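You operate a simulated robot arm through the tools that you are given. There is no shell and no other tool. Be economical: measure what you need, move in short steps, check, and stop when the job is done.

Carry out the task below with a simulated two-armed robot. There is one attempt and no reset: what you move stays moved.

## Task
Take the cap off the clear bottle labelled "panel cleaner" on the deck of the big crate and lay it down there.

It is judged by the outcome, as a careful person would: the job done as asked, and still so three seconds after it is handed in. It fails if anything else is knocked over, pushed out of place, dropped, spilled or broken. Lids that push on must go on centred and level and be pressed home; caps that screw on are set level and turned clockwise until they are tight.

## Robot
Two 7-joint arms with two-finger parallel grippers on one trunk, on a base that drives. Base frame: it is fixed to the floor where the robot stands at the start and does not move with it; the origin is under the middle of the robot, x ahead of it, y to its left, z up. Lengths are in mm, angles in rad, forces in N, time in s.
The left shoulder is at the start at [50, 161, 1098], the right one opposite. With the tool pointing down near the work surface each hand reaches from about 220 to 680 mm from the robot's upright axis, wherever it stands, measured 20 degrees to its own side. Payload 3.43 kg a hand.
The tool frame of a hand sits at the grasp point between the pads (the TCP): z along the fingers, y along the line on which they close. The tips reach 30 mm beyond it. The gripper opens to 94 mm. The fingers are 28 mm wide and 10 mm thick; the gripper's body (50 by 96 mm) begins 55 mm behind the TCP.
Orientation is that of the tool frame in the base frame, as a unit quaternion [w, x, y, z]. With the fingers straight down and closing along the base's y, the tool's x points along the base's -x, its y along +y and its z along -z.

## Interface
- The arms move only by the tool arm_command. It takes "left_targets", "right_targets" or both (then of equal length, played together; a hand with none holds still); each is a list of rows, each an object of numbers (a shift or turn left out is 0, a gripper value left out holds the last): "grip": the finger opening in mm, from 0 to 94; "x", "y", "z": the shift along the tool's x, y, z in units of 25 mm (1.0 is 25 mm); "ax", "ay", "az": the turn, a rotation vector about the tool's x, y, z in units of 5 degrees (1.0 is 5 degrees). In form: [{"grip": .., "x": .., "y": .., "z": .., "ax": .., "ay": .., "az": ..}, ...]. A call has 1 to 10 rows; each row shifts and turns the commanded pose from where the row before left it, along the tool's axes as they then stand. A call with a number of a shift or a turn outside -1 to 1 is refused whole. Rows are played at 5 a second. More than 50 mm and 0.15 rad between two rows, or a gripper value outside its range, and nothing of the call is played. Where a pose cannot be reached the arm comes as near as it can. A force on the tool above 40 N (or 10 N above the force at the start of the call, whichever is more), or a blocked arm, ends the call early, and 0.2 s more pass. The fingers move at their own pace (about 45 mm/s each) and stop on an object; they squeeze with about 22 N. The grip force told is the motor's: it shows also when the fingers shut on nothing. Time passes only in rows, and 0.2 s behind the last, so rows that do not move let the fingers close. The reply holds the time, the measured pose of the TCP, the force on the tool along the base axes, the opening and the grip force, in the units named above and with some noise, with the torque about the TCP (base axes, N m) and any sound that the robot's microphone picked up.
- Cameras (640 x 400 px; columns grow to the right, rows downward): "scene" is now at [129.2, 21.3, 1239.1]; the picture's right is [0.23, -0.97, 0.00], its down [-0.39, -0.09, -0.92] and it looks along [0.89, 0.21, -0.40] (base axes); focal length 214 px, centre (320, 200). "left" rides on the left gripper at [76, -14, -102] in its tool frame; the picture's right is [0.18, 0.98, 0.00], its down [-0.75, 0.14, -0.64] and it looks along [-0.63, 0.12, 0.77] (tool axes); focal length 243 px, centre (320, 200). "right" rides on the right gripper at [76, 14, -102] in its tool frame; the picture's right is [-0.18, 0.98, 0.00], its down [-0.75, -0.14, -0.64] and it looks along [-0.63, -0.12, 0.77] (tool axes); focal length 243 px, centre (320, 200). There is no depth. A picture from a camera that has moved, and an enlarged one, comes with that camera's place and axes in the base frame and with its lens.
- grab_frame(camera): a new picture of that camera. The clock stands still meanwhile.
- raise_lower(by): slides the trunk up (or, below 0, down) by that many mm; the arms and the scene camera ride with it, the base frame stays. It gives what a move gives, with no picture.
- steer(legs): drives the robot by 1 to 6 legs, each [ahead, left, turn to the left] in mm, mm and rad, along the robot's own axes; the way and the turn of a leg run together, so that a leg with both is an arc; at most 1500 mm and 3.142 rad a leg. The arms and the cameras ride along, it lands a little off, and it stops where it bumps. It gives what a move gives.
- turn_head(pan, tilt): turns the head with the scene camera to pan (to the left, within 1.396 rad either way) and tilt (down, from -0.506 to 1.204), counted from straight ahead of the robot. It gives what a move gives.
- enlarge(camera, box): a new picture of the part [left, top, right, bottom] of that camera's present view, enlarged. The clock stands still meanwhile.
- finish_job(): hands the job in; it is judged then, once.

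Work in short steps. Places have to be worked out from the pictures, the camera data and where the tool is seen: move nearer, look again, correct. Check each grasp and each placing, and mend what went wrong. You have 120 turns and 92 pictures in all, those below and enlarged ones among them. Open the grippers and draw the arms clear of the work before you hand the job in, unless the task says otherwise; then end with one line.

The tools are called after "Emit:" as a command line: name --argument value ..., lists and objects as JSON in quotes. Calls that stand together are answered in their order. arm_command: Moves the arms, as the interface text tells. Its arguments: {"type":"object","properties":{"left_targets":{"type":"array"},"right_targets":{"type":"array"}},"required":[]} The other tools are called the same way: raise_lower (by) slides the trunk up or down; steer (legs) drives the base; turn_head (pan, tilt) turns the head that bears the scene camera; grab_frame (camera) takes a picture; enlarge (camera, box) takes an enlarged picture of a part of a camera's view; finish_job () hands the job in.

At the start:

```text
clock: 0.0
left_ee_pos: [285.4, 197.5, 1175.2]
left_orientation: [-0.001, 0.0, 1.0, -0.001]
left_ft_force: [0.4, 0.6, -0.2]
left_wrist_torque: [-0.02, 0.01, -0.05]
left_gripper_width: 94.0
left_grip_force: 0.1
right_ee_pos: [346.1, -27.2, 1161.2]
right_orientation: [0.0, 0.001, 1.0, 0.001]
right_ft_force: [-0.3, -0.8, -0.4]
right_wrist_torque: [0.0, 0.01, -0.02]
right_gripper_width: 94.2
right_grip_force: 0.1
trunk travel left (down, up): [-125.0, 142.0]
robot x, y, heading: [-3.2, -0.2, -0.007]
head pan, tilt: [0.236, 0.415]
```

scene: 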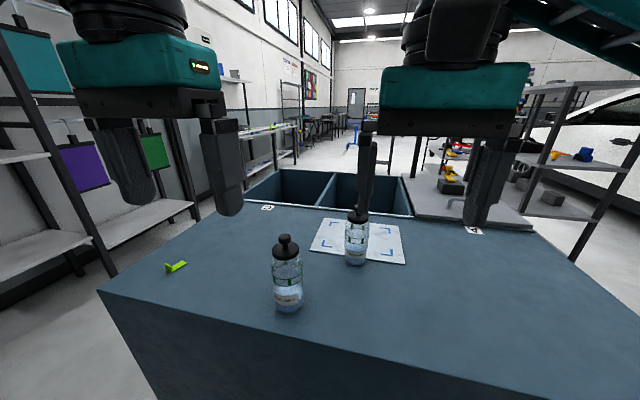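
right: 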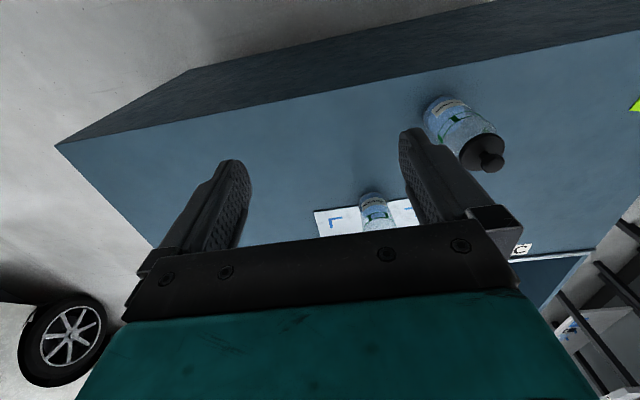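
left: 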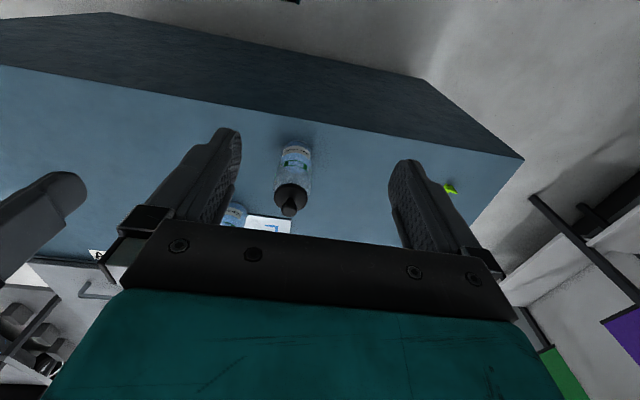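

Two clear bottles stand on the deck; I need to read both labels, so I enlarge the scene view around them.

Emit:
enlarge --camera "scene" --box '[250, 220, 330, 320]'

Emit:
enlarge --camera "scene" --box '[320, 200, 400, 280]'

```text
4.00 times, centred on (290, 270) of scene
camera zoom: at [129.2, 21.3, 1239.1], right [0.23, -0.97, 0.0], down [-0.39, -0.09, -0.92], along [0.89, 0.21, -0.4], focal length 858 px, centre (440, -80)
```

zoom: 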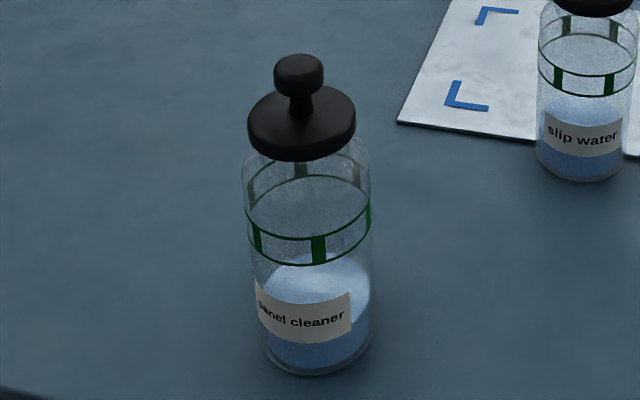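

```text
5.00 times, centred on (360, 240) of scene
camera zoom: at [129.2, 21.3, 1239.1], right [0.23, -0.97, 0.0], down [-0.39, -0.09, -0.92], along [0.89, 0.21, -0.4], focal length 1072 px, centre (120, 0)
```

zoom: 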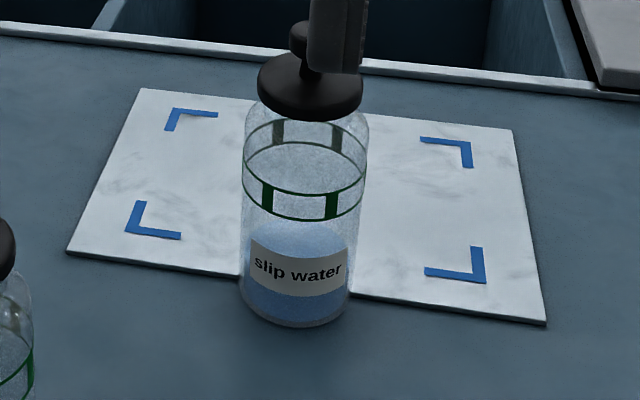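

The near-left bottle is "panel cleaner", with its base at about (467,176), diameter ~70, cap disc ~z 963 and knob top ~z 1000. I'll hold the body with the right hand (about 60° yaw, tilted 20° down) and take the cap with the left. First I yaw the right hand and lower it.

Emit:
arm_command --right_targets '[{"az": -1, "z": 0.5}, {"az": -1, "z": 0.5}, {"az": -1, "z": 0.5}, {"az": -1, "z": 0.5}, {"az": -1, "z": 0.5}, {"az": -1, "z": 0.5}, {"az": -1, "z": 0.5}, {"az": -1, "z": 0.5}, {"az": -1, "z": 0.5}, {"az": -1, "z": 0.5}]'

Emit:
arm_command --right_targets '[{"az": -1}, {"az": -1}, {"ay": -1}, {"ay": -1}, {"ay": -1}, {"ay": -1}, {"ay": -1}, {"ay": -1}, {"ay": -1}, {"ay": -1}]'

Emit:
arm_command --right_targets '[{"ay": -1}, {"ay": -1}, {"ay": -1}, {"ay": -1}, {"ay": -1}, {"ay": -1}, {}]'

Emit:
grab_frame --camera "right"

Emit:
grab_frame --camera "scene"

```text
clock: 2.2
left_ee_pos: [285.6, 196.3, 1175.7]
left_orientation: [-0.001, 0.0, 1.0, 0.0]
left_ft_force: [0.8, -0.5, -0.4]
left_wrist_torque: [0.0, 0.01, 0.0]
left_gripper_width: 94.0
left_grip_force: 0.0
right_ee_pos: [345.5, -27.9, 1036.1]
right_orientation: [0.0, -0.424, 0.906, 0.001]
right_ft_force: [1.1, -0.4, 0.1]
right_wrist_torque: [-0.02, -0.01, 0.0]
right_gripper_width: 94.3
right_grip_force: 0.0
trunk travel left (down, up): [-125.0, 142.0]
robot x, y, heading: [-3.2, -2.0, 0.003]
head pan, tilt: [0.236, 0.415]
```

```text
clock: 4.4
left_ee_pos: [286.1, 195.9, 1175.6]
left_orientation: [0.0, 0.0, 1.0, 0.0]
left_ft_force: [0.3, -0.1, -0.5]
left_wrist_torque: [-0.02, 0.04, 0.04]
left_gripper_width: 93.9
left_grip_force: 0.1
right_ee_pos: [346.6, -27.9, 1034.6]
right_orientation: [0.298, -0.469, 0.813, 0.173]
right_ft_force: [0.3, -0.1, -0.1]
right_wrist_torque: [0.0, -0.02, 0.01]
right_gripper_width: 94.0
right_grip_force: 0.1
trunk travel left (down, up): [-125.0, 142.0]
robot x, y, heading: [2.8, -1.7, 0.0]
head pan, tilt: [0.236, 0.415]
```

```text
clock: 6.0
left_ee_pos: [285.6, 194.8, 1174.9]
left_orientation: [-0.001, 0.001, 1.0, 0.0]
left_ft_force: [0.3, -0.2, 0.1]
left_wrist_torque: [0.02, 0.0, -0.03]
left_gripper_width: 93.8
left_grip_force: 0.1
right_ee_pos: [358.9, -25.9, 1036.0]
right_orientation: [0.497, -0.41, 0.709, 0.288]
right_ft_force: [-0.5, 0.0, 0.3]
right_wrist_torque: [-0.06, 0.03, -0.01]
right_gripper_width: 93.8
right_grip_force: 0.0
right hand out of reach, approached as far as the arm can: row 5, 6
trunk travel left (down, up): [-125.0, 142.0]
robot x, y, heading: [-2.2, 0.8, -0.003]
head pan, tilt: [0.236, 0.415]
```

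```text
86 pictures are left
camera right: at [284.9, -123.6, 1000.0], right [-0.82, 0.55, 0.17], down [-0.05, -0.37, 0.93], along [0.57, 0.75, 0.33], focal length 243 px, centre (320, 200)
```

right: 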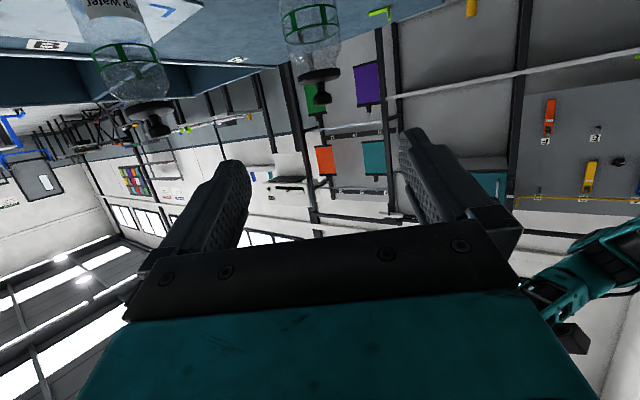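

```text
85 pictures are left
camera scene: at [129.2, 21.3, 1239.1], right [0.23, -0.97, 0.0], down [-0.39, -0.09, -0.92], along [0.89, 0.21, -0.4], focal length 214 px, centre (320, 200)
```

scene: 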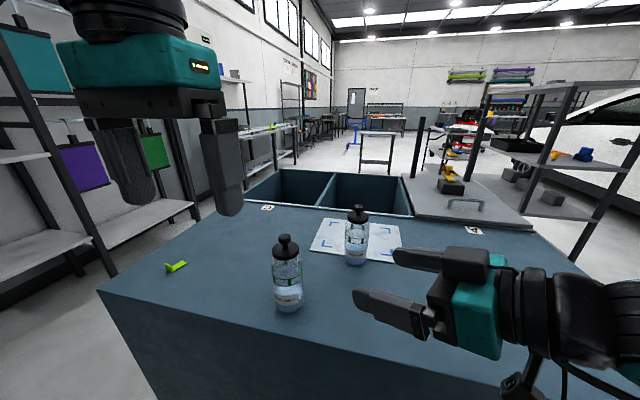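

The right camera's ray to the cap agrees with my bottle estimate. I move the right hand to a standoff about 150 mm before the body, then look again.

Emit:
arm_command --right_targets '[{"x": 0.6, "z": 0.5}, {"x": 0.6, "z": 0.8}, {"x": 0.6, "z": 0.8}, {"x": 0.56, "z": 0.8, "y": 0.28}, {"z": 0.8}, {"z": 0.8}, {}]'

Emit:
grab_frame --camera "right"

Emit:
grab_frame --camera "scene"

```text
clock: 7.6
left_ee_pos: [286.5, 195.3, 1175.6]
left_orientation: [-0.002, 0.0, 1.0, -0.001]
left_ft_force: [1.2, -0.1, 0.8]
left_wrist_torque: [0.02, -0.02, 0.01]
left_gripper_width: 93.8
left_grip_force: 0.0
right_ee_pos: [395.7, 52.6, 942.3]
right_orientation: [0.498, -0.408, 0.71, 0.286]
right_ft_force: [0.4, -0.6, 0.2]
right_wrist_torque: [0.0, 0.0, 0.0]
right_gripper_width: 94.0
right_grip_force: 0.1
trunk travel left (down, up): [-125.0, 142.0]
robot x, y, heading: [-0.2, -1.2, -0.001]
head pan, tilt: [0.236, 0.415]
```

```text
84 pictures are left
camera right: at [321.6, -45.7, 906.2], right [-0.82, 0.55, 0.17], down [-0.05, -0.37, 0.93], along [0.57, 0.75, 0.33], focal length 243 px, centre (320, 200)
```

right: 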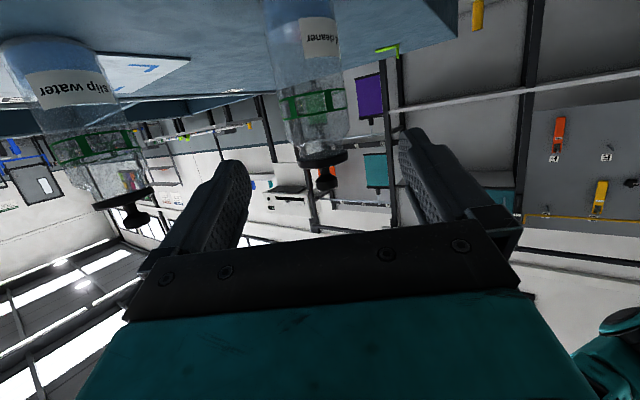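

```text
83 pictures are left
camera scene: at [129.2, 21.3, 1239.1], right [0.23, -0.97, 0.0], down [-0.39, -0.09, -0.92], along [0.89, 0.21, -0.4], focal length 214 px, centre (320, 200)
```

scene: 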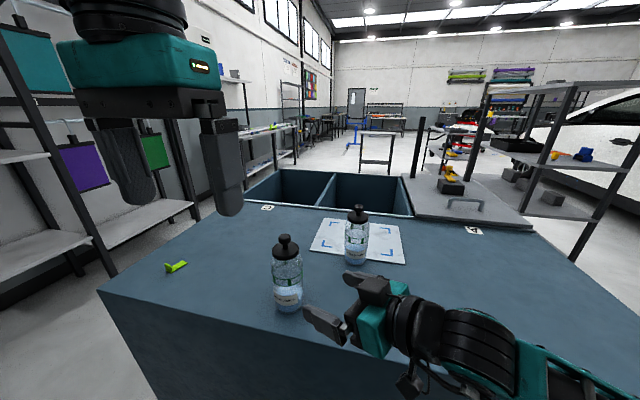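

Combined rays put the bottle axis at about (476,179), with the cap disc at ~z 953. I approach most of the way, corrected sideways by −6 mm, and check.

Emit:
arm_command --right_targets '[{"y": -0.25, "z": 0.5}, {"z": 0.8}, {"z": 0.8}, {"z": 0.8}, {"z": 0.5}, {}]'

Emit:
grab_frame --camera "right"

Emit:
enlarge --camera "scene" --box '[230, 220, 390, 320]'

```text
clock: 9.0
left_ee_pos: [285.7, 195.2, 1176.0]
left_orientation: [-0.001, 0.0, 1.0, 0.0]
left_ft_force: [0.5, 0.5, 0.0]
left_wrist_torque: [0.0, 0.03, 0.01]
left_gripper_width: 93.8
left_grip_force: 0.1
right_ee_pos: [442.1, 118.8, 913.1]
right_orientation: [0.498, -0.408, 0.71, 0.287]
right_ft_force: [0.5, 0.9, -0.9]
right_wrist_torque: [0.01, 0.02, 0.01]
right_gripper_width: 93.7
right_grip_force: 0.1
trunk travel left (down, up): [-125.0, 142.0]
robot x, y, heading: [0.6, -0.5, 0.003]
head pan, tilt: [0.236, 0.415]
```

```text
82 pictures are left
camera right: at [367.0, 20.4, 877.2], right [-0.82, 0.55, 0.17], down [-0.05, -0.37, 0.93], along [0.57, 0.75, 0.33], focal length 243 px, centre (320, 200)
```

right: 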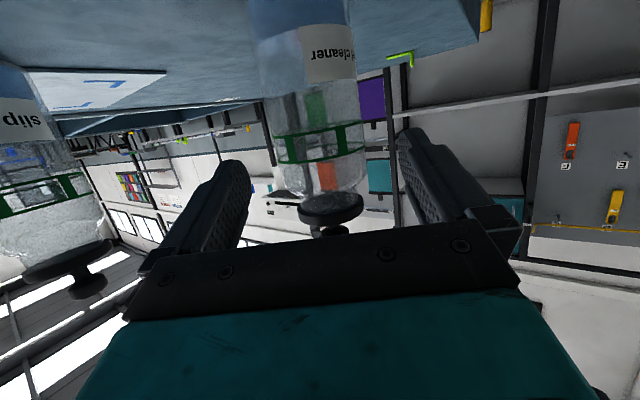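

```text
4.00 times, centred on (310, 270) of scene
camera zoom: at [129.2, 21.3, 1239.1], right [0.23, -0.97, 0.0], down [-0.39, -0.09, -0.92], along [0.89, 0.21, -0.4], focal length 858 px, centre (360, -80)
```

zoom: 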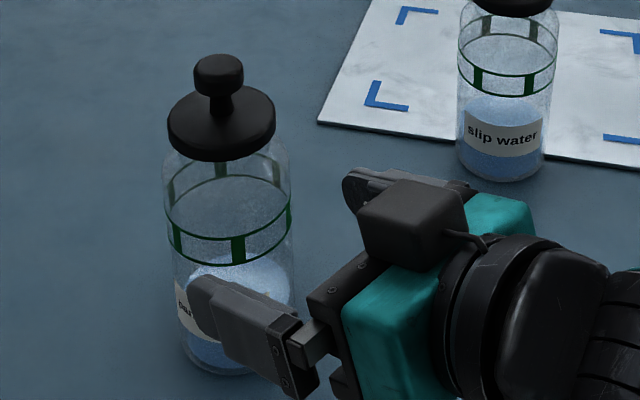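

The bottle is centred between the fingers and ~67 mm ahead. I advance the final ~70 mm.

Emit:
arm_command --right_targets '[{"x": 0.12, "z": 0.6}, {"z": 0.6}, {"z": 0.6}, {"z": 0.5}, {"z": 0.5}, {}]'

Emit:
grab_frame --camera "right"

Emit:
enlarge --camera "scene" --box '[230, 220, 390, 320]'

```text
clock: 10.4
left_ee_pos: [286.0, 195.9, 1175.0]
left_orientation: [0.0, 0.0, 1.0, -0.001]
left_ft_force: [-1.3, 0.0, 0.5]
left_wrist_torque: [0.01, 0.02, 0.02]
left_gripper_width: 94.3
left_grip_force: 0.0
right_ee_pos: [472.2, 173.7, 887.5]
right_orientation: [0.498, -0.408, 0.71, 0.286]
right_ft_force: [1.2, -0.1, -0.5]
right_wrist_torque: [-0.02, 0.05, 0.0]
right_gripper_width: 94.1
right_grip_force: 0.0
trunk travel left (down, up): [-125.0, 142.0]
robot x, y, heading: [0.1, -1.7, -0.002]
head pan, tilt: [0.236, 0.415]
```

```text
80 pictures are left
camera right: at [398.9, 76.1, 850.4], right [-0.82, 0.55, 0.17], down [-0.05, -0.37, 0.93], along [0.57, 0.75, 0.33], focal length 243 px, centre (320, 200)
```

right: 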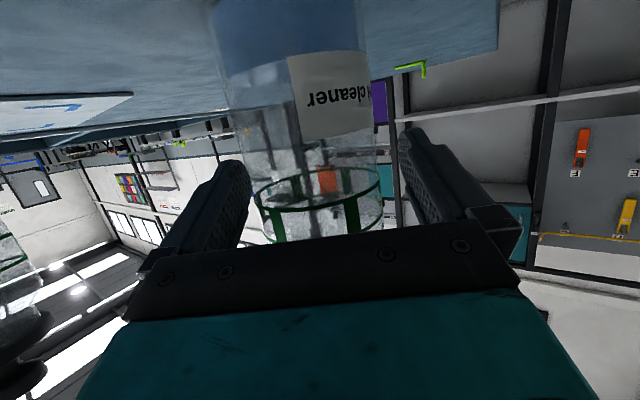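

```text
4.00 times, centred on (310, 270) of scene
camera zoom: at [129.2, 21.3, 1239.1], right [0.23, -0.97, 0.0], down [-0.39, -0.09, -0.92], along [0.89, 0.21, -0.4], focal length 858 px, centre (360, -80)
```

zoom: 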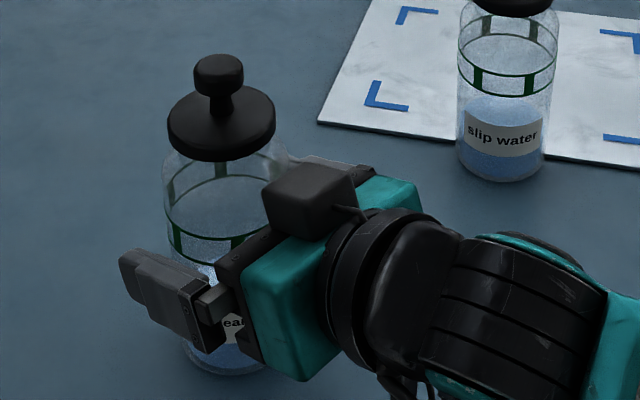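

The fingers straddle the body; I shift 2 mm to centre and close on it.

Emit:
arm_command --right_targets '[{"y": -0.08, "z": 0.12}, {"grip": 80}, {"grip": 74}, {"grip": 66}, {"grip": 55}, {}]'

Emit:
grab_frame --camera "right"

```text
clock: 11.8
left_ee_pos: [285.9, 196.5, 1175.0]
left_orientation: [0.0, 0.0, 1.0, -0.002]
left_ft_force: [0.1, -0.1, 0.2]
left_wrist_torque: [-0.02, -0.01, -0.01]
left_gripper_width: 94.1
left_grip_force: 0.1
right_ee_pos: [475.9, 175.9, 886.9]
right_orientation: [0.496, -0.41, 0.709, 0.288]
right_ft_force: [0.5, 0.6, -0.2]
right_wrist_torque: [0.0, -0.01, 0.0]
right_gripper_width: 72.7
right_grip_force: 22.2
trunk travel left (down, up): [-125.0, 142.0]
robot x, y, heading: [0.6, -1.5, 0.002]
head pan, tilt: [0.236, 0.415]
```

```text
78 pictures are left
camera right: at [402.1, 77.7, 849.7], right [-0.82, 0.55, 0.17], down [-0.05, -0.37, 0.93], along [0.57, 0.75, 0.33], focal length 243 px, centre (320, 200)
```

right: 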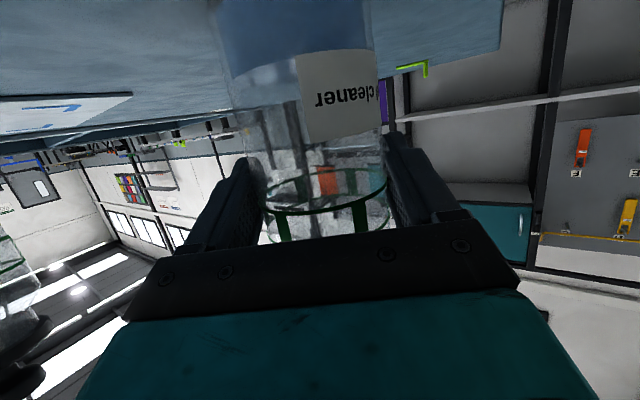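

Body held (72.7 mm wide). Now I bring the left hand above the cap for a look.

Emit:
arm_command --left_targets '[{"x": -1}, {"x": -1, "y": -0.4}, {"x": -1, "y": -0.36}, {"x": -1}, {"x": -1, "z": 0.6}, {"x": -1, "z": 0.8}, {"x": -1, "z": 0.8}, {"x": -0.6, "z": 0.8}, {}]'

Emit:
grab_frame --camera "left"

Emit:
grab_frame --camera "scene"

```text
clock: 13.8
left_ee_pos: [475.7, 176.7, 1100.1]
left_orientation: [0.0, -0.001, 1.0, 0.0]
left_ft_force: [0.3, -1.0, 0.0]
left_wrist_torque: [0.0, 0.0, 0.0]
left_gripper_width: 93.7
left_grip_force: 0.1
right_ee_pos: [476.2, 175.6, 886.4]
right_orientation: [0.497, -0.409, 0.709, 0.287]
right_ft_force: [-1.0, -0.5, 0.4]
right_wrist_torque: [0.02, 0.08, 0.01]
right_gripper_width: 72.4
right_grip_force: 21.7
trunk travel left (down, up): [-125.0, 142.0]
robot x, y, heading: [0.9, 2.1, -0.004]
head pan, tilt: [0.236, 0.415]
```

```text
77 pictures are left
camera left: at [400.7, 163.4, 1203.0], right [-0.18, 0.98, 0.0], down [0.75, 0.14, 0.64], along [0.63, 0.12, -0.77], focal length 243 px, centre (320, 200)
```

left: 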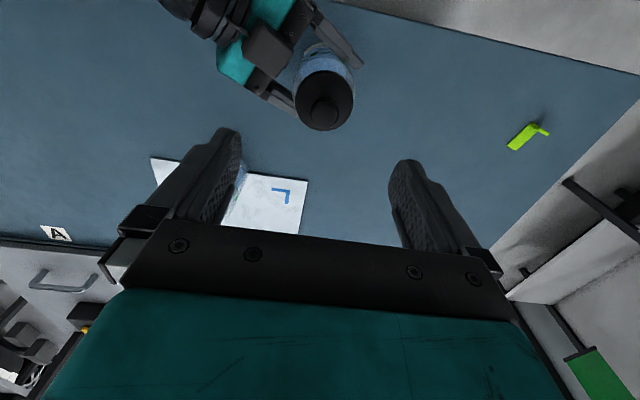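

```text
76 pictures are left
camera scene: at [129.2, 21.3, 1239.1], right [0.23, -0.97, 0.0], down [-0.39, -0.09, -0.92], along [0.89, 0.21, -0.4], focal length 214 px, centre (320, 200)
```

scene: 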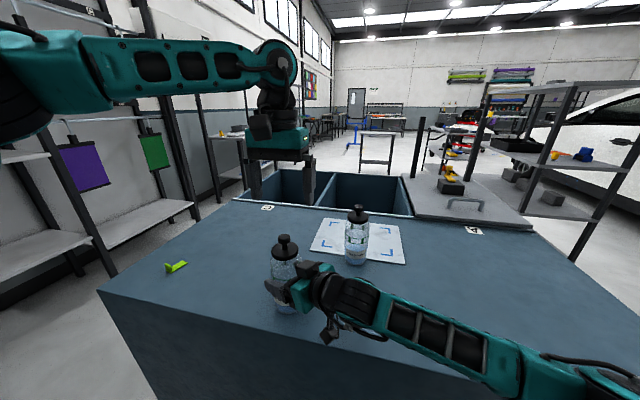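

Enlarging the cap in the left view to fix its centre.

Emit:
enlarge --camera "left" --box '[272, 50, 384, 140]'

```text
4.44 times, centred on (328, 95) of left
camera zoom: at [400.7, 163.4, 1203.0], right [-0.18, 0.98, 0.0], down [0.75, 0.14, 0.64], along [0.63, 0.12, -0.77], focal length 1078 px, centre (284, 667)
```

zoom: 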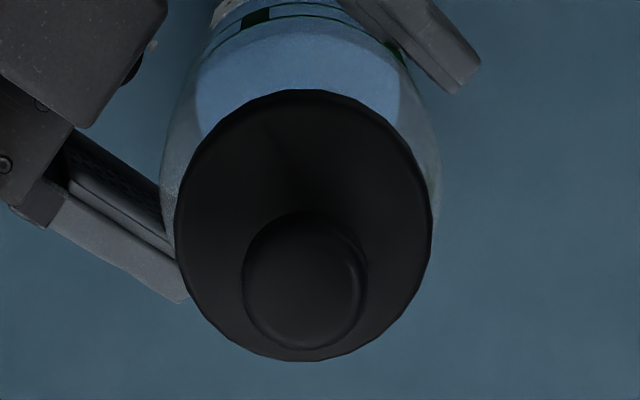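

Cap centre is about (477,182), disc ⌀56 at ~z 946–960. I descend with the open left hand to TCP z ≈ 978, so the tips are at the disc's rim height.

Emit:
arm_command --left_targets '[{"x": -0.06, "y": 0.21, "z": 0.8}, {"z": 0.9}, {"z": 0.9}, {"z": 0.8}, {"z": 0.8}, {"z": 0.6}, {}]'

Emit:
enlarge --camera "scene" --box '[230, 200, 358, 280]'

Emit:
grab_frame --camera "left"

```text
clock: 15.4
left_ee_pos: [477.1, 182.1, 982.5]
left_orientation: [0.0, -0.001, 1.0, -0.002]
left_ft_force: [-2.8, 2.1, 20.4]
left_wrist_torque: [-1.1, 0.38, -0.2]
left_gripper_width: 92.9
left_grip_force: 0.1
right_ee_pos: [476.1, 176.3, 886.6]
right_orientation: [0.498, -0.407, 0.711, 0.286]
right_ft_force: [5.0, 0.2, -6.0]
right_wrist_torque: [1.53, -0.18, 0.25]
right_gripper_width: 72.7
right_grip_force: 22.0
trunk travel left (down, up): [-125.0, 142.0]
robot x, y, heading: [0.6, -1.5, 0.002]
head pan, tilt: [0.236, 0.415]
```

```text
5.00 times, centred on (294, 240) of scene
camera zoom: at [128.4, 21.3, 1239.4], right [0.23, -0.97, 0.0], down [-0.39, -0.09, -0.92], along [0.89, 0.21, -0.4], focal length 1072 px, centre (450, 0)
```

zoom: 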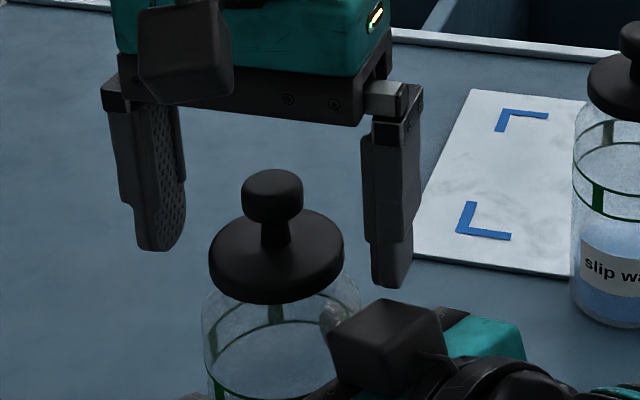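

```text
73 pictures are left
camera left: at [400.9, 167.9, 1085.1], right [-0.18, 0.98, 0.0], down [0.75, 0.14, 0.64], along [0.63, 0.12, -0.76], focal length 243 px, centre (320, 200)
```

left: 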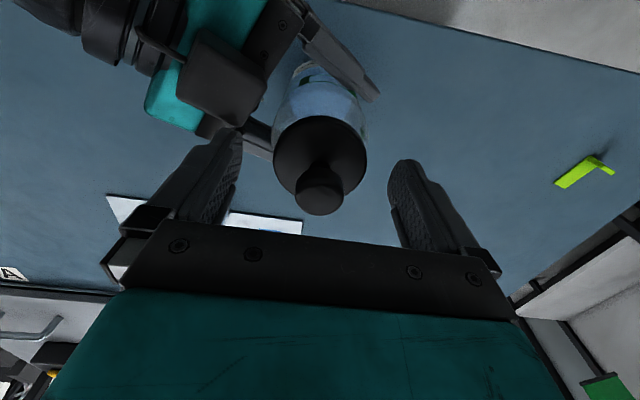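

The −y fingertip touched the box on top of the right hand (contact about 57 mm from the axis); nothing appears moved. I raise the left hand, yaw it 25° away from that box and narrow the opening.

Emit:
arm_command --left_targets '[{"z": -0.8}, {"z": -0.8}, {"az": -1, "grip": 72}, {"az": -1}, {"az": -1}, {"az": -1}, {"az": -1}, {}]'

Emit:
grab_frame --camera "left"

Emit:
enlarge --camera "scene" --box '[230, 200, 358, 280]'

```text
clock: 17.2
left_ee_pos: [477.6, 181.2, 1020.2]
left_orientation: [-0.001, -0.217, 0.976, 0.0]
left_ft_force: [-0.2, 1.4, 1.0]
left_wrist_torque: [-0.04, -0.04, 0.0]
left_gripper_width: 71.7
left_grip_force: 0.0
right_ee_pos: [476.0, 176.4, 887.3]
right_orientation: [0.498, -0.409, 0.709, 0.288]
right_ft_force: [0.1, -0.3, -0.2]
right_wrist_torque: [0.01, -0.02, 0.0]
right_gripper_width: 72.5
right_grip_force: 22.4
trunk travel left (down, up): [-125.0, 142.0]
robot x, y, heading: [-2.4, 1.6, -0.001]
head pan, tilt: [0.236, 0.415]
```

```text
72 pictures are left
camera left: at [414.9, 137.9, 1122.7], right [-0.58, 0.81, 0.0], down [0.62, 0.45, 0.64], along [0.52, 0.37, -0.77], focal length 243 px, centre (320, 200)
```

left: 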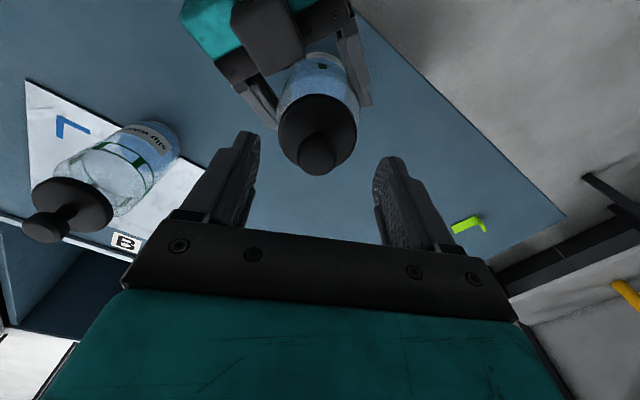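

```text
5.00 times, centred on (294, 240) of scene
camera zoom: at [129.3, 21.4, 1239.1], right [0.23, -0.97, 0.0], down [-0.39, -0.09, -0.92], along [0.89, 0.21, -0.4], focal length 1072 px, centre (450, 0)
```

zoom: 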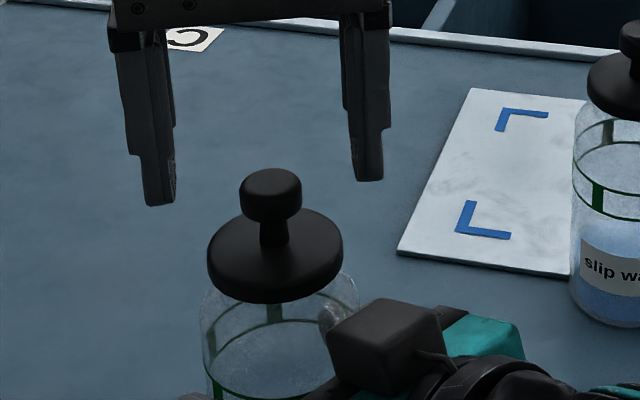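

The cap centre re-measures at (477.5,181), right under the hand. I descend to z ≈ 977.

Emit:
arm_command --left_targets '[{"z": 0.6}, {"z": 0.6}, {"z": 0.5}, {}]'

Emit:
enlarge --camera "scene" --box '[230, 200, 358, 280]'

Emit:
enlarge --camera "left" --box '[160, 60, 480, 260]'

```text
clock: 18.2
left_ee_pos: [476.5, 182.4, 975.8]
left_orientation: [-0.001, -0.217, 0.976, 0.0]
left_ft_force: [0.4, 0.4, -0.2]
left_wrist_torque: [-0.01, 0.01, -0.02]
left_gripper_width: 71.7
left_grip_force: 0.0
right_ee_pos: [476.5, 176.0, 886.0]
right_orientation: [0.498, -0.408, 0.709, 0.287]
right_ft_force: [0.6, -0.6, -0.2]
right_wrist_torque: [-0.04, 0.03, 0.0]
right_gripper_width: 72.2
right_grip_force: 22.2
trunk travel left (down, up): [-125.0, 142.0]
robot x, y, heading: [-0.5, 0.3, 0.002]
head pan, tilt: [0.236, 0.415]
```

```text
5.00 times, centred on (294, 240) of scene
camera zoom: at [129.3, 21.3, 1239.1], right [0.23, -0.97, 0.0], down [-0.39, -0.09, -0.92], along [0.89, 0.21, -0.4], focal length 1072 px, centre (450, 0)
```

zoom: 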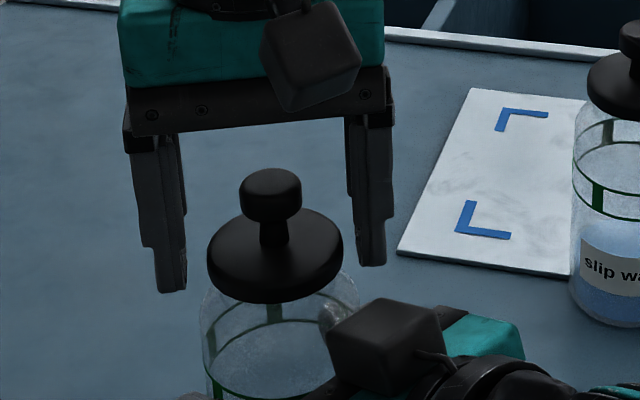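

```text
2.00 times, centred on (320, 160) of left
camera zoom: at [414.8, 137.8, 1079.7], right [-0.58, 0.81, 0.0], down [0.62, 0.45, 0.64], along [0.52, 0.37, -0.77], focal length 485 px, centre (320, 280)
```

zoom: 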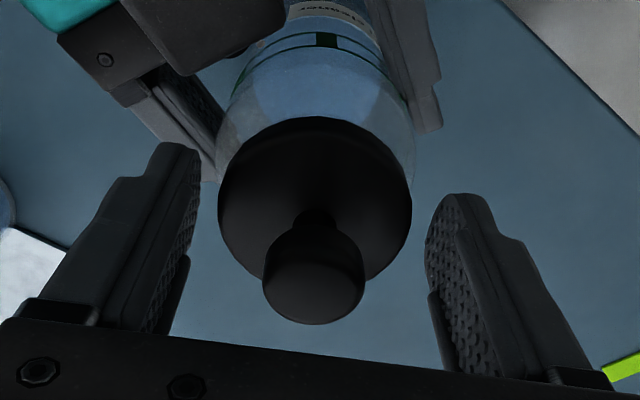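

Fingers straddle the disc centred, with tips just at its lower edge. Closing the left hand on the cap.

Emit:
arm_command --left_targets '[{"grip": 62}, {"grip": 50}, {"grip": 44}, {}]'

Emit:
enlarge --camera "scene" --box '[230, 200, 358, 280]'

```text
clock: 19.2
left_ee_pos: [477.2, 182.1, 976.9]
left_orientation: [-0.001, -0.216, 0.976, 0.0]
left_ft_force: [-0.6, 0.1, 0.3]
left_wrist_torque: [-0.02, 0.04, 0.0]
left_gripper_width: 56.3
left_grip_force: 22.4
right_ee_pos: [476.2, 177.2, 886.8]
right_orientation: [0.497, -0.409, 0.71, 0.287]
right_ft_force: [0.4, -0.3, 0.2]
right_wrist_torque: [0.01, -0.02, 0.01]
right_gripper_width: 72.5
right_grip_force: 22.0
trunk travel left (down, up): [-125.0, 142.0]
robot x, y, heading: [1.6, -4.6, 0.0]
head pan, tilt: [0.236, 0.415]
heard: snap
```

```text
5.00 times, centred on (294, 240) of scene
camera zoom: at [129.3, 21.4, 1239.1], right [0.23, -0.97, 0.0], down [-0.39, -0.09, -0.92], along [0.89, 0.21, -0.4], focal length 1072 px, centre (450, 0)
```

zoom: 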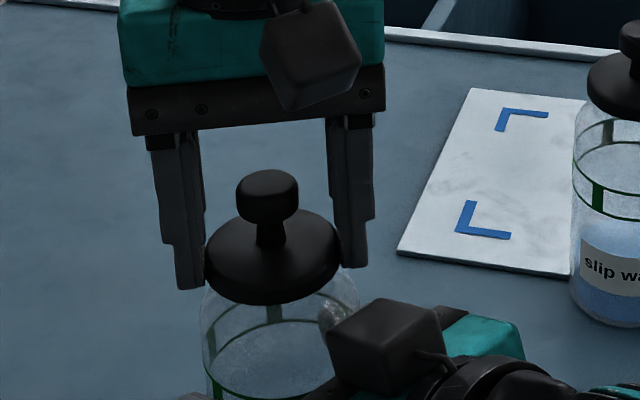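

Gripped at 56.3 mm with a "snap" heard, possibly a push-on cap coming loose. I try a small lift of 5 mm and read the force.

Emit:
arm_command --left_targets '[{"z": -0.1}, {"z": -0.1}, {}]'

Emit:
enlarge --camera "scene" --box '[230, 200, 358, 280]'

```text
clock: 20.0
left_ee_pos: [475.9, 182.3, 982.8]
left_orientation: [-0.001, -0.216, 0.976, -0.001]
left_ft_force: [-0.7, -0.1, -0.5]
left_wrist_torque: [0.02, 0.0, 0.0]
left_gripper_width: 56.2
left_grip_force: 21.8
right_ee_pos: [476.6, 176.1, 885.5]
right_orientation: [0.497, -0.409, 0.709, 0.287]
right_ft_force: [-1.1, 0.8, 0.0]
right_wrist_torque: [-0.03, 0.04, -0.01]
right_gripper_width: 72.4
right_grip_force: 22.0
trunk travel left (down, up): [-125.0, 142.0]
robot x, y, heading: [0.3, -2.5, 0.0]
head pan, tilt: [0.236, 0.415]
```

```text
5.00 times, centred on (294, 240) of scene
camera zoom: at [129.3, 21.3, 1239.1], right [0.23, -0.97, 0.0], down [-0.39, -0.09, -0.92], along [0.89, 0.21, -0.4], focal length 1072 px, centre (450, 0)
```

zoom: 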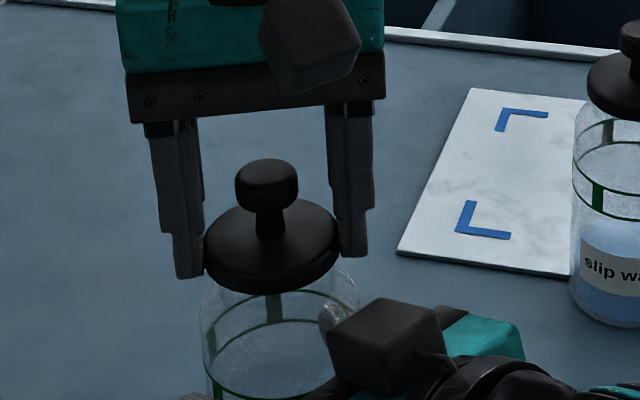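

The cap lifts with no resistance; it's a push-on type. I lift 75 mm further and check.

Emit:
arm_command --left_targets '[{"z": -0.4}, {"z": -0.6}, {"z": -0.6}, {"z": -0.7}, {"z": -0.7}, {}]'

Emit:
enlarge --camera "scene" --box '[214, 160, 374, 260]'

Emit:
grab_frame --camera "left"

```text
clock: 21.4
left_ee_pos: [476.9, 181.7, 1058.0]
left_orientation: [-0.001, -0.217, 0.976, -0.001]
left_ft_force: [-0.4, 0.2, -0.2]
left_wrist_torque: [-0.03, 0.01, 0.01]
left_gripper_width: 56.3
left_grip_force: 22.0
right_ee_pos: [476.5, 175.2, 885.8]
right_orientation: [0.496, -0.409, 0.71, 0.287]
right_ft_force: [-0.5, -0.9, 0.2]
right_wrist_torque: [-0.05, 0.01, 0.01]
right_gripper_width: 72.8
right_grip_force: 22.4
trunk travel left (down, up): [-125.0, 142.0]
robot x, y, heading: [-0.0, 2.5, -0.002]
head pan, tilt: [0.236, 0.415]
```

```text
4.00 times, centred on (294, 210) of scene
camera zoom: at [129.3, 21.3, 1239.1], right [0.23, -0.97, 0.0], down [-0.39, -0.09, -0.92], along [0.89, 0.21, -0.4], focal length 858 px, centre (424, 160)
```

zoom: 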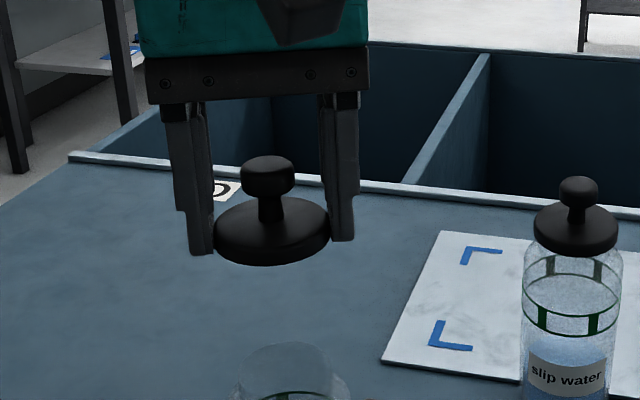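

```text
65 pictures are left
camera left: at [415.1, 137.4, 1160.8], right [-0.58, 0.81, 0.0], down [0.62, 0.45, 0.64], along [0.52, 0.37, -0.77], focal length 243 px, centre (320, 200)
```

left: 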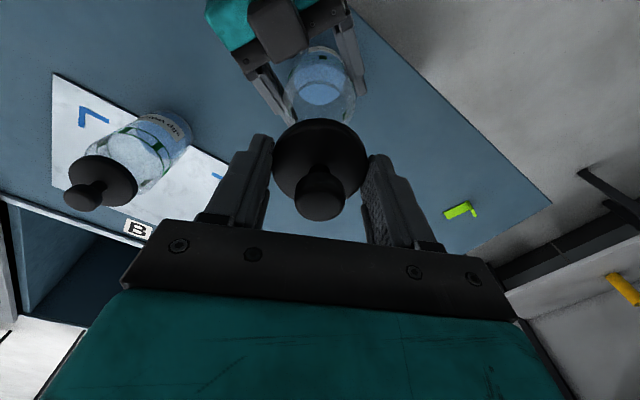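

The cap is off and held. I carry it left to a clear spot near (478,320) and lower to z ≈ 850.

Emit:
arm_command --left_targets '[{"x": -0.4, "y": 0.8}, {"x": -0.4, "y": 0.85}, {"x": -0.4, "y": 0.85}, {"x": -0.4, "y": 0.85}, {"x": -0.4, "y": 0.85}, {"x": -0.34, "y": 0.8}, {}]'

Emit:
arm_command --left_targets '[{"z": 1}, {"z": 1}, {"z": 1}, {"z": 1}, {"z": 1}, {"z": 1}, {"z": 1}, {"z": 0.8}, {"z": 0.4}, {}]'

Emit:
grab_frame --camera "scene"

Emit:
grab_frame --camera "left"

```text
clock: 23.0
left_ee_pos: [476.4, 321.0, 1055.8]
left_orientation: [-0.001, -0.216, 0.976, 0.0]
left_ft_force: [0.0, -1.1, 0.6]
left_wrist_torque: [-0.01, 0.0, 0.03]
left_gripper_width: 56.2
left_grip_force: 21.9
right_ee_pos: [475.8, 176.6, 886.3]
right_orientation: [0.498, -0.408, 0.709, 0.287]
right_ft_force: [-0.1, -0.2, 0.1]
right_wrist_torque: [-0.01, 0.04, 0.04]
right_gripper_width: 72.4
right_grip_force: 22.0
trunk travel left (down, up): [-125.0, 142.0]
robot x, y, heading: [1.5, 0.2, -0.002]
head pan, tilt: [0.236, 0.415]
```

```text
clock: 25.2
left_ee_pos: [476.5, 320.8, 853.2]
left_orientation: [-0.001, -0.216, 0.976, -0.001]
left_ft_force: [-0.6, -0.4, -0.9]
left_wrist_torque: [-0.01, -0.01, -0.01]
left_gripper_width: 55.9
left_grip_force: 21.9
right_ee_pos: [475.5, 175.5, 887.3]
right_orientation: [0.497, -0.409, 0.71, 0.287]
right_ft_force: [-0.2, 0.8, 0.0]
right_wrist_torque: [0.01, 0.01, 0.0]
right_gripper_width: 72.5
right_grip_force: 21.8
trunk travel left (down, up): [-125.0, 142.0]
robot x, y, heading: [0.5, -0.8, -0.0]
head pan, tilt: [0.236, 0.415]
```

```text
64 pictures are left
camera scene: at [129.3, 21.4, 1239.1], right [0.23, -0.97, 0.0], down [-0.39, -0.09, -0.92], along [0.89, 0.21, -0.4], focal length 214 px, centre (320, 200)
```

scene: 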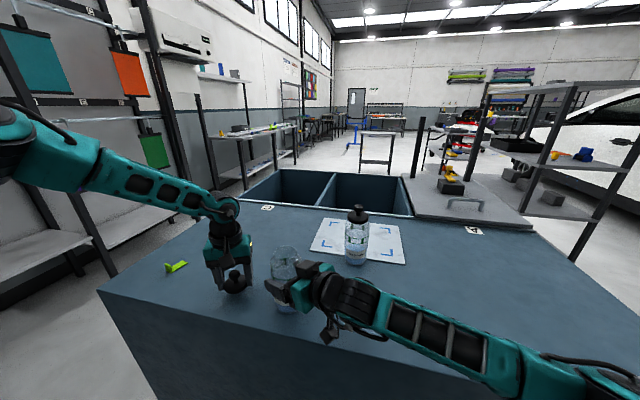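

```text
63 pictures are left
camera left: at [414.5, 275.6, 955.1], right [-0.58, 0.81, 0.0], down [0.62, 0.45, 0.64], along [0.52, 0.37, -0.77], focal length 243 px, centre (320, 200)
```

left: 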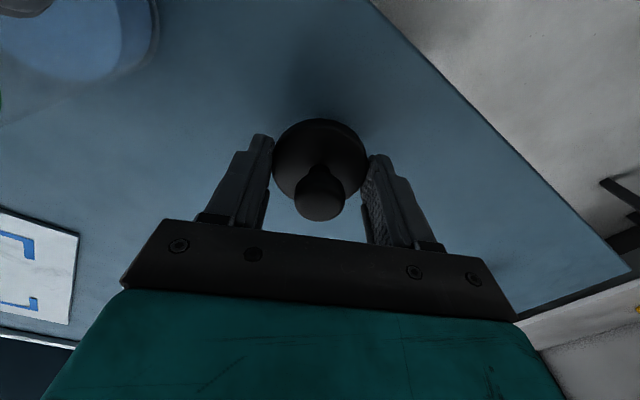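

Clear deck below; I lower gently in small steps to contact.

Emit:
arm_command --left_targets '[{"z": 0.3}, {"z": 0.3}, {"z": 0.1}, {"z": 0.08}, {}]'

Emit:
enlarge --camera "scene" --box '[180, 240, 276, 300]'

```text
clock: 26.4
left_ee_pos: [477.3, 319.3, 832.5]
left_orientation: [-0.001, -0.216, 0.976, 0.0]
left_ft_force: [0.1, 0.5, -0.9]
left_wrist_torque: [-0.04, 0.01, -0.01]
left_gripper_width: 56.2
left_grip_force: 21.9
right_ee_pos: [474.8, 175.5, 885.5]
right_orientation: [0.496, -0.409, 0.709, 0.288]
right_ft_force: [-0.7, -0.4, 0.1]
right_wrist_torque: [-0.01, 0.0, 0.01]
right_gripper_width: 72.6
right_grip_force: 21.9
trunk travel left (down, up): [-125.0, 142.0]
robot x, y, heading: [1.9, 1.7, 0.001]
head pan, tilt: [0.236, 0.415]
```

```text
6.67 times, centred on (228, 270) of scene
camera zoom: at [129.2, 21.3, 1239.1], right [0.23, -0.97, 0.0], down [-0.39, -0.09, -0.92], along [0.89, 0.21, -0.4], focal length 1430 px, centre (933, -267)
```

zoom: 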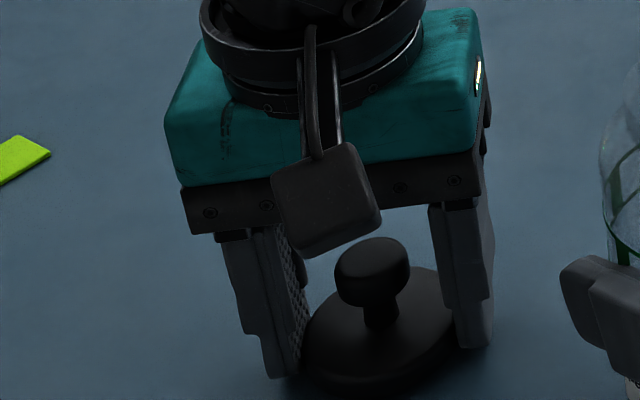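

No contact yet; continuing 1.25 mm at a time.

Emit:
arm_command --left_targets '[{"z": 0.05}, {"z": 0.05}, {}]'

```text
clock: 27.2
left_ee_pos: [476.9, 320.7, 830.6]
left_orientation: [-0.001, -0.216, 0.976, 0.0]
left_ft_force: [-0.4, -0.6, -0.7]
left_wrist_torque: [-0.01, -0.03, -0.01]
left_gripper_width: 56.3
left_grip_force: 21.7
right_ee_pos: [475.8, 175.7, 886.2]
right_orientation: [0.497, -0.409, 0.709, 0.288]
right_ft_force: [-0.4, -0.4, 0.6]
right_wrist_torque: [-0.02, 0.03, 0.03]
right_gripper_width: 72.6
right_grip_force: 22.0
trunk travel left (down, up): [-125.0, 142.0]
robot x, y, heading: [0.1, 1.4, 0.001]
head pan, tilt: [0.236, 0.415]
```

Still no contact; a bit more.

Emit:
arm_command --left_targets '[{"z": 0.05}, {"z": 0.04}, {}]'

```text
clock: 28.0
left_ee_pos: [476.2, 320.3, 830.1]
left_orientation: [0.002, -0.217, 0.976, 0.0]
left_ft_force: [-2.0, 2.1, 14.3]
left_wrist_torque: [0.36, 0.39, -0.03]
left_gripper_width: 56.0
left_grip_force: 21.7
right_ee_pos: [475.2, 174.7, 886.5]
right_orientation: [0.498, -0.409, 0.709, 0.287]
right_ft_force: [0.0, -0.1, 0.0]
right_wrist_torque: [0.02, -0.03, 0.0]
right_gripper_width: 72.6
right_grip_force: 21.4
trunk travel left (down, up): [-125.0, 142.0]
robot x, y, heading: [1.3, 0.7, 0.003]
head pan, tilt: [0.236, 0.415]
```

Contact at 14 N. I ease up 1 mm and open slowly.

Emit:
arm_command --left_targets '[{"z": -0.05}, {"grip": 60}, {"grip": 70}, {"grip": 84}, {}]'

Emit:
enlarge --camera "scene" --box '[180, 240, 276, 300]'

```text
clock: 29.2
left_ee_pos: [474.1, 320.4, 830.1]
left_orientation: [0.0, -0.217, 0.976, 0.0]
left_ft_force: [-4.2, 5.3, 12.6]
left_wrist_torque: [-0.37, -0.15, -0.03]
left_gripper_width: 80.3
left_grip_force: 0.1
right_ee_pos: [474.8, 176.9, 887.3]
right_orientation: [0.498, -0.409, 0.709, 0.287]
right_ft_force: [0.1, 0.1, -1.0]
right_wrist_torque: [-0.01, -0.04, 0.0]
right_gripper_width: 72.6
right_grip_force: 21.7
trunk travel left (down, up): [-125.0, 142.0]
robot x, y, heading: [1.7, 1.2, 0.0]
head pan, tilt: [0.236, 0.415]
```

```text
6.67 times, centred on (228, 270) of scene
camera zoom: at [127.8, 21.5, 1239.3], right [0.23, -0.97, 0.0], down [-0.39, -0.09, -0.92], along [0.89, 0.21, -0.4], focal length 1430 px, centre (933, -267)
```

zoom: 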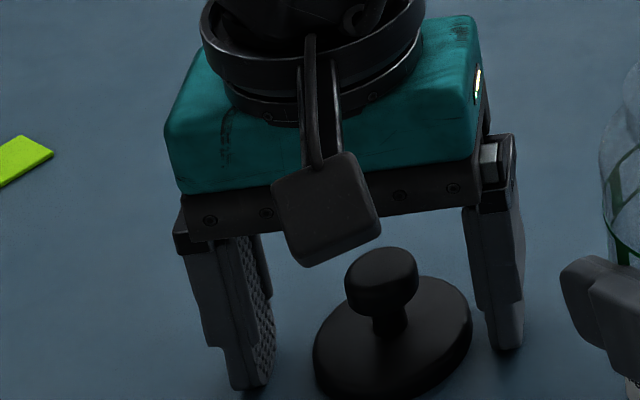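

The cap is released on the deck. I raise the left hand straight up and look.

Emit:
arm_command --left_targets '[{"z": -0.3}, {"z": -0.8}, {"z": -1}, {"z": -1}, {"z": -1}, {"z": -1}, {"z": -1}, {"z": -1}, {}]'

Emit:
enlarge --camera "scene" --box '[190, 220, 350, 320]'

```text
clock: 31.2
left_ee_pos: [476.2, 321.4, 1008.0]
left_orientation: [-0.001, -0.216, 0.976, 0.0]
left_ft_force: [0.2, 0.1, 0.0]
left_wrist_torque: [0.02, 0.0, 0.0]
left_gripper_width: 84.0
left_grip_force: 0.0
right_ee_pos: [475.3, 176.0, 886.4]
right_orientation: [0.497, -0.409, 0.709, 0.288]
right_ft_force: [0.2, -1.1, -0.7]
right_wrist_torque: [0.02, -0.04, 0.0]
right_gripper_width: 72.4
right_grip_force: 21.6
trunk travel left (down, up): [-125.0, 142.0]
robot x, y, heading: [3.1, -1.3, -0.002]
head pan, tilt: [0.236, 0.415]
```

```text
4.00 times, centred on (270, 270) of scene
camera zoom: at [129.2, 21.3, 1239.1], right [0.23, -0.97, 0.0], down [-0.39, -0.09, -0.92], along [0.89, 0.21, -0.4], focal length 858 px, centre (520, -80)
```

zoom: 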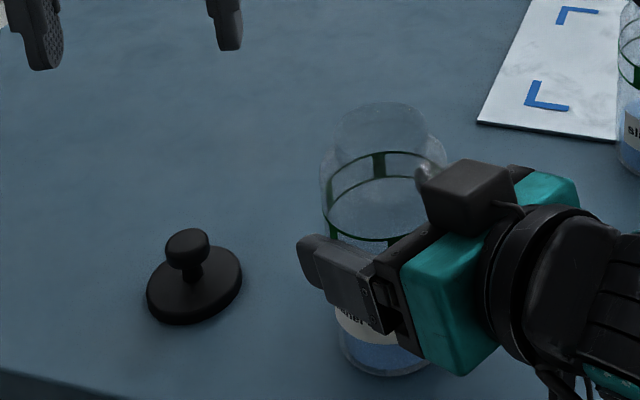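

Cap rests on the deck. Now I open the right hand on the bottle slowly and back straight out.

Emit:
arm_command --right_targets '[{"grip": 76}, {"grip": 84}, {"grip": 94}, {}, {}]'

Emit:
grab_frame --camera "right"

```text
clock: 32.4
left_ee_pos: [475.9, 319.9, 1007.2]
left_orientation: [-0.001, -0.217, 0.976, 0.0]
left_ft_force: [0.0, 0.3, -1.1]
left_wrist_torque: [-0.01, -0.04, 0.02]
left_gripper_width: 83.8
left_grip_force: 0.0
right_ee_pos: [475.2, 175.6, 886.1]
right_orientation: [0.498, -0.408, 0.71, 0.286]
right_ft_force: [0.3, 0.0, 0.9]
right_wrist_torque: [0.01, 0.01, 0.04]
right_gripper_width: 94.1
right_grip_force: 0.2
trunk travel left (down, up): [-125.0, 142.0]
robot x, y, heading: [-1.3, -3.2, -0.001]
head pan, tilt: [0.236, 0.415]
```

```text
59 pictures are left
camera right: at [402.0, 77.7, 849.8], right [-0.82, 0.55, 0.17], down [-0.05, -0.37, 0.93], along [0.57, 0.75, 0.33], focal length 243 px, centre (320, 200)
```

right: 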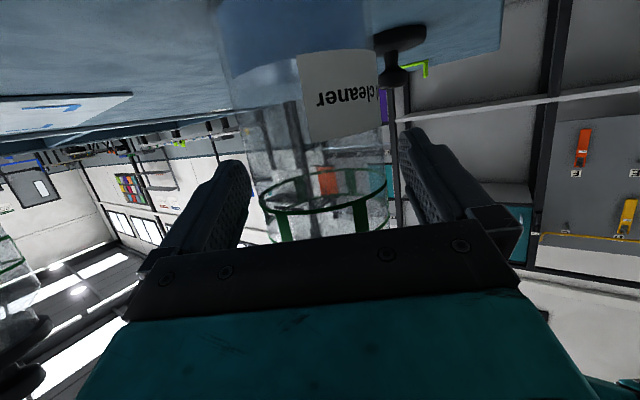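

The bottle stands free between the open fingers; I withdraw along the approach line.

Emit:
arm_command --right_targets '[{"z": -0.5}, {"z": -0.8}, {"z": -0.8}, {"z": -0.8}, {"z": -0.8}, {"z": -0.8}, {"z": -0.8}, {"z": -0.5}, {}]' --left_targets '[{"z": -0.5}, {"z": -0.8}, {"z": -0.8}, {"z": -0.8}, {"z": -0.8}, {"z": -0.8}, {"z": -0.5}, {}, {}]'

Emit:
grab_frame --camera "scene"

Emit:
enlarge --camera "scene" --box '[190, 220, 350, 320]'

Emit:
grab_frame --camera "right"

```text
clock: 34.4
left_ee_pos: [478.1, 319.2, 1133.4]
left_orientation: [-0.001, -0.216, 0.976, 0.0]
left_ft_force: [1.2, 0.3, 0.4]
left_wrist_torque: [-0.02, 0.03, -0.01]
left_gripper_width: 84.3
left_grip_force: 0.0
right_ee_pos: [409.4, 57.0, 935.8]
right_orientation: [0.498, -0.408, 0.71, 0.286]
right_ft_force: [0.6, -0.1, -0.3]
right_wrist_torque: [0.01, 0.01, 0.0]
right_gripper_width: 93.9
right_grip_force: 0.0
trunk travel left (down, up): [-125.0, 142.0]
robot x, y, heading: [0.6, -0.0, 0.004]
head pan, tilt: [0.236, 0.415]
```

```text
58 pictures are left
camera scene: at [129.2, 21.3, 1239.1], right [0.23, -0.97, 0.0], down [-0.39, -0.09, -0.92], along [0.89, 0.21, -0.4], focal length 214 px, centre (320, 200)
```

scene: 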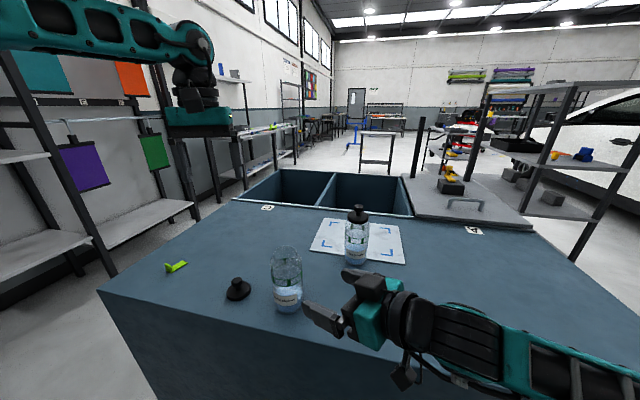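

```text
4.00 times, centred on (270, 270) of scene
camera zoom: at [129.2, 21.3, 1239.1], right [0.23, -0.97, 0.0], down [-0.39, -0.09, -0.92], along [0.89, 0.21, -0.4], focal length 858 px, centre (520, -80)
```

zoom: 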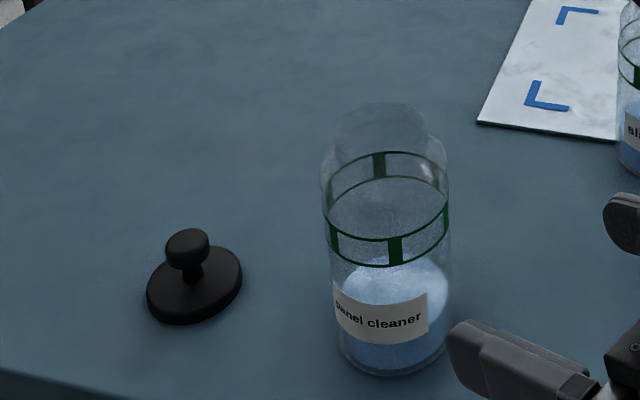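

```text
56 pictures are left
camera right: at [334.6, -40.5, 899.4], right [-0.82, 0.55, 0.17], down [-0.05, -0.37, 0.93], along [0.57, 0.75, 0.33], focal length 243 px, centre (320, 200)
```

right: 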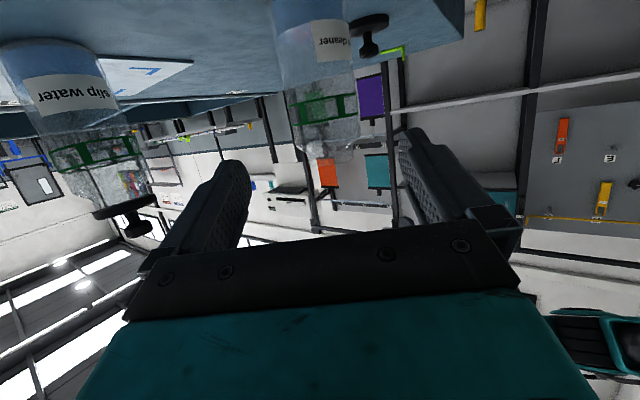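

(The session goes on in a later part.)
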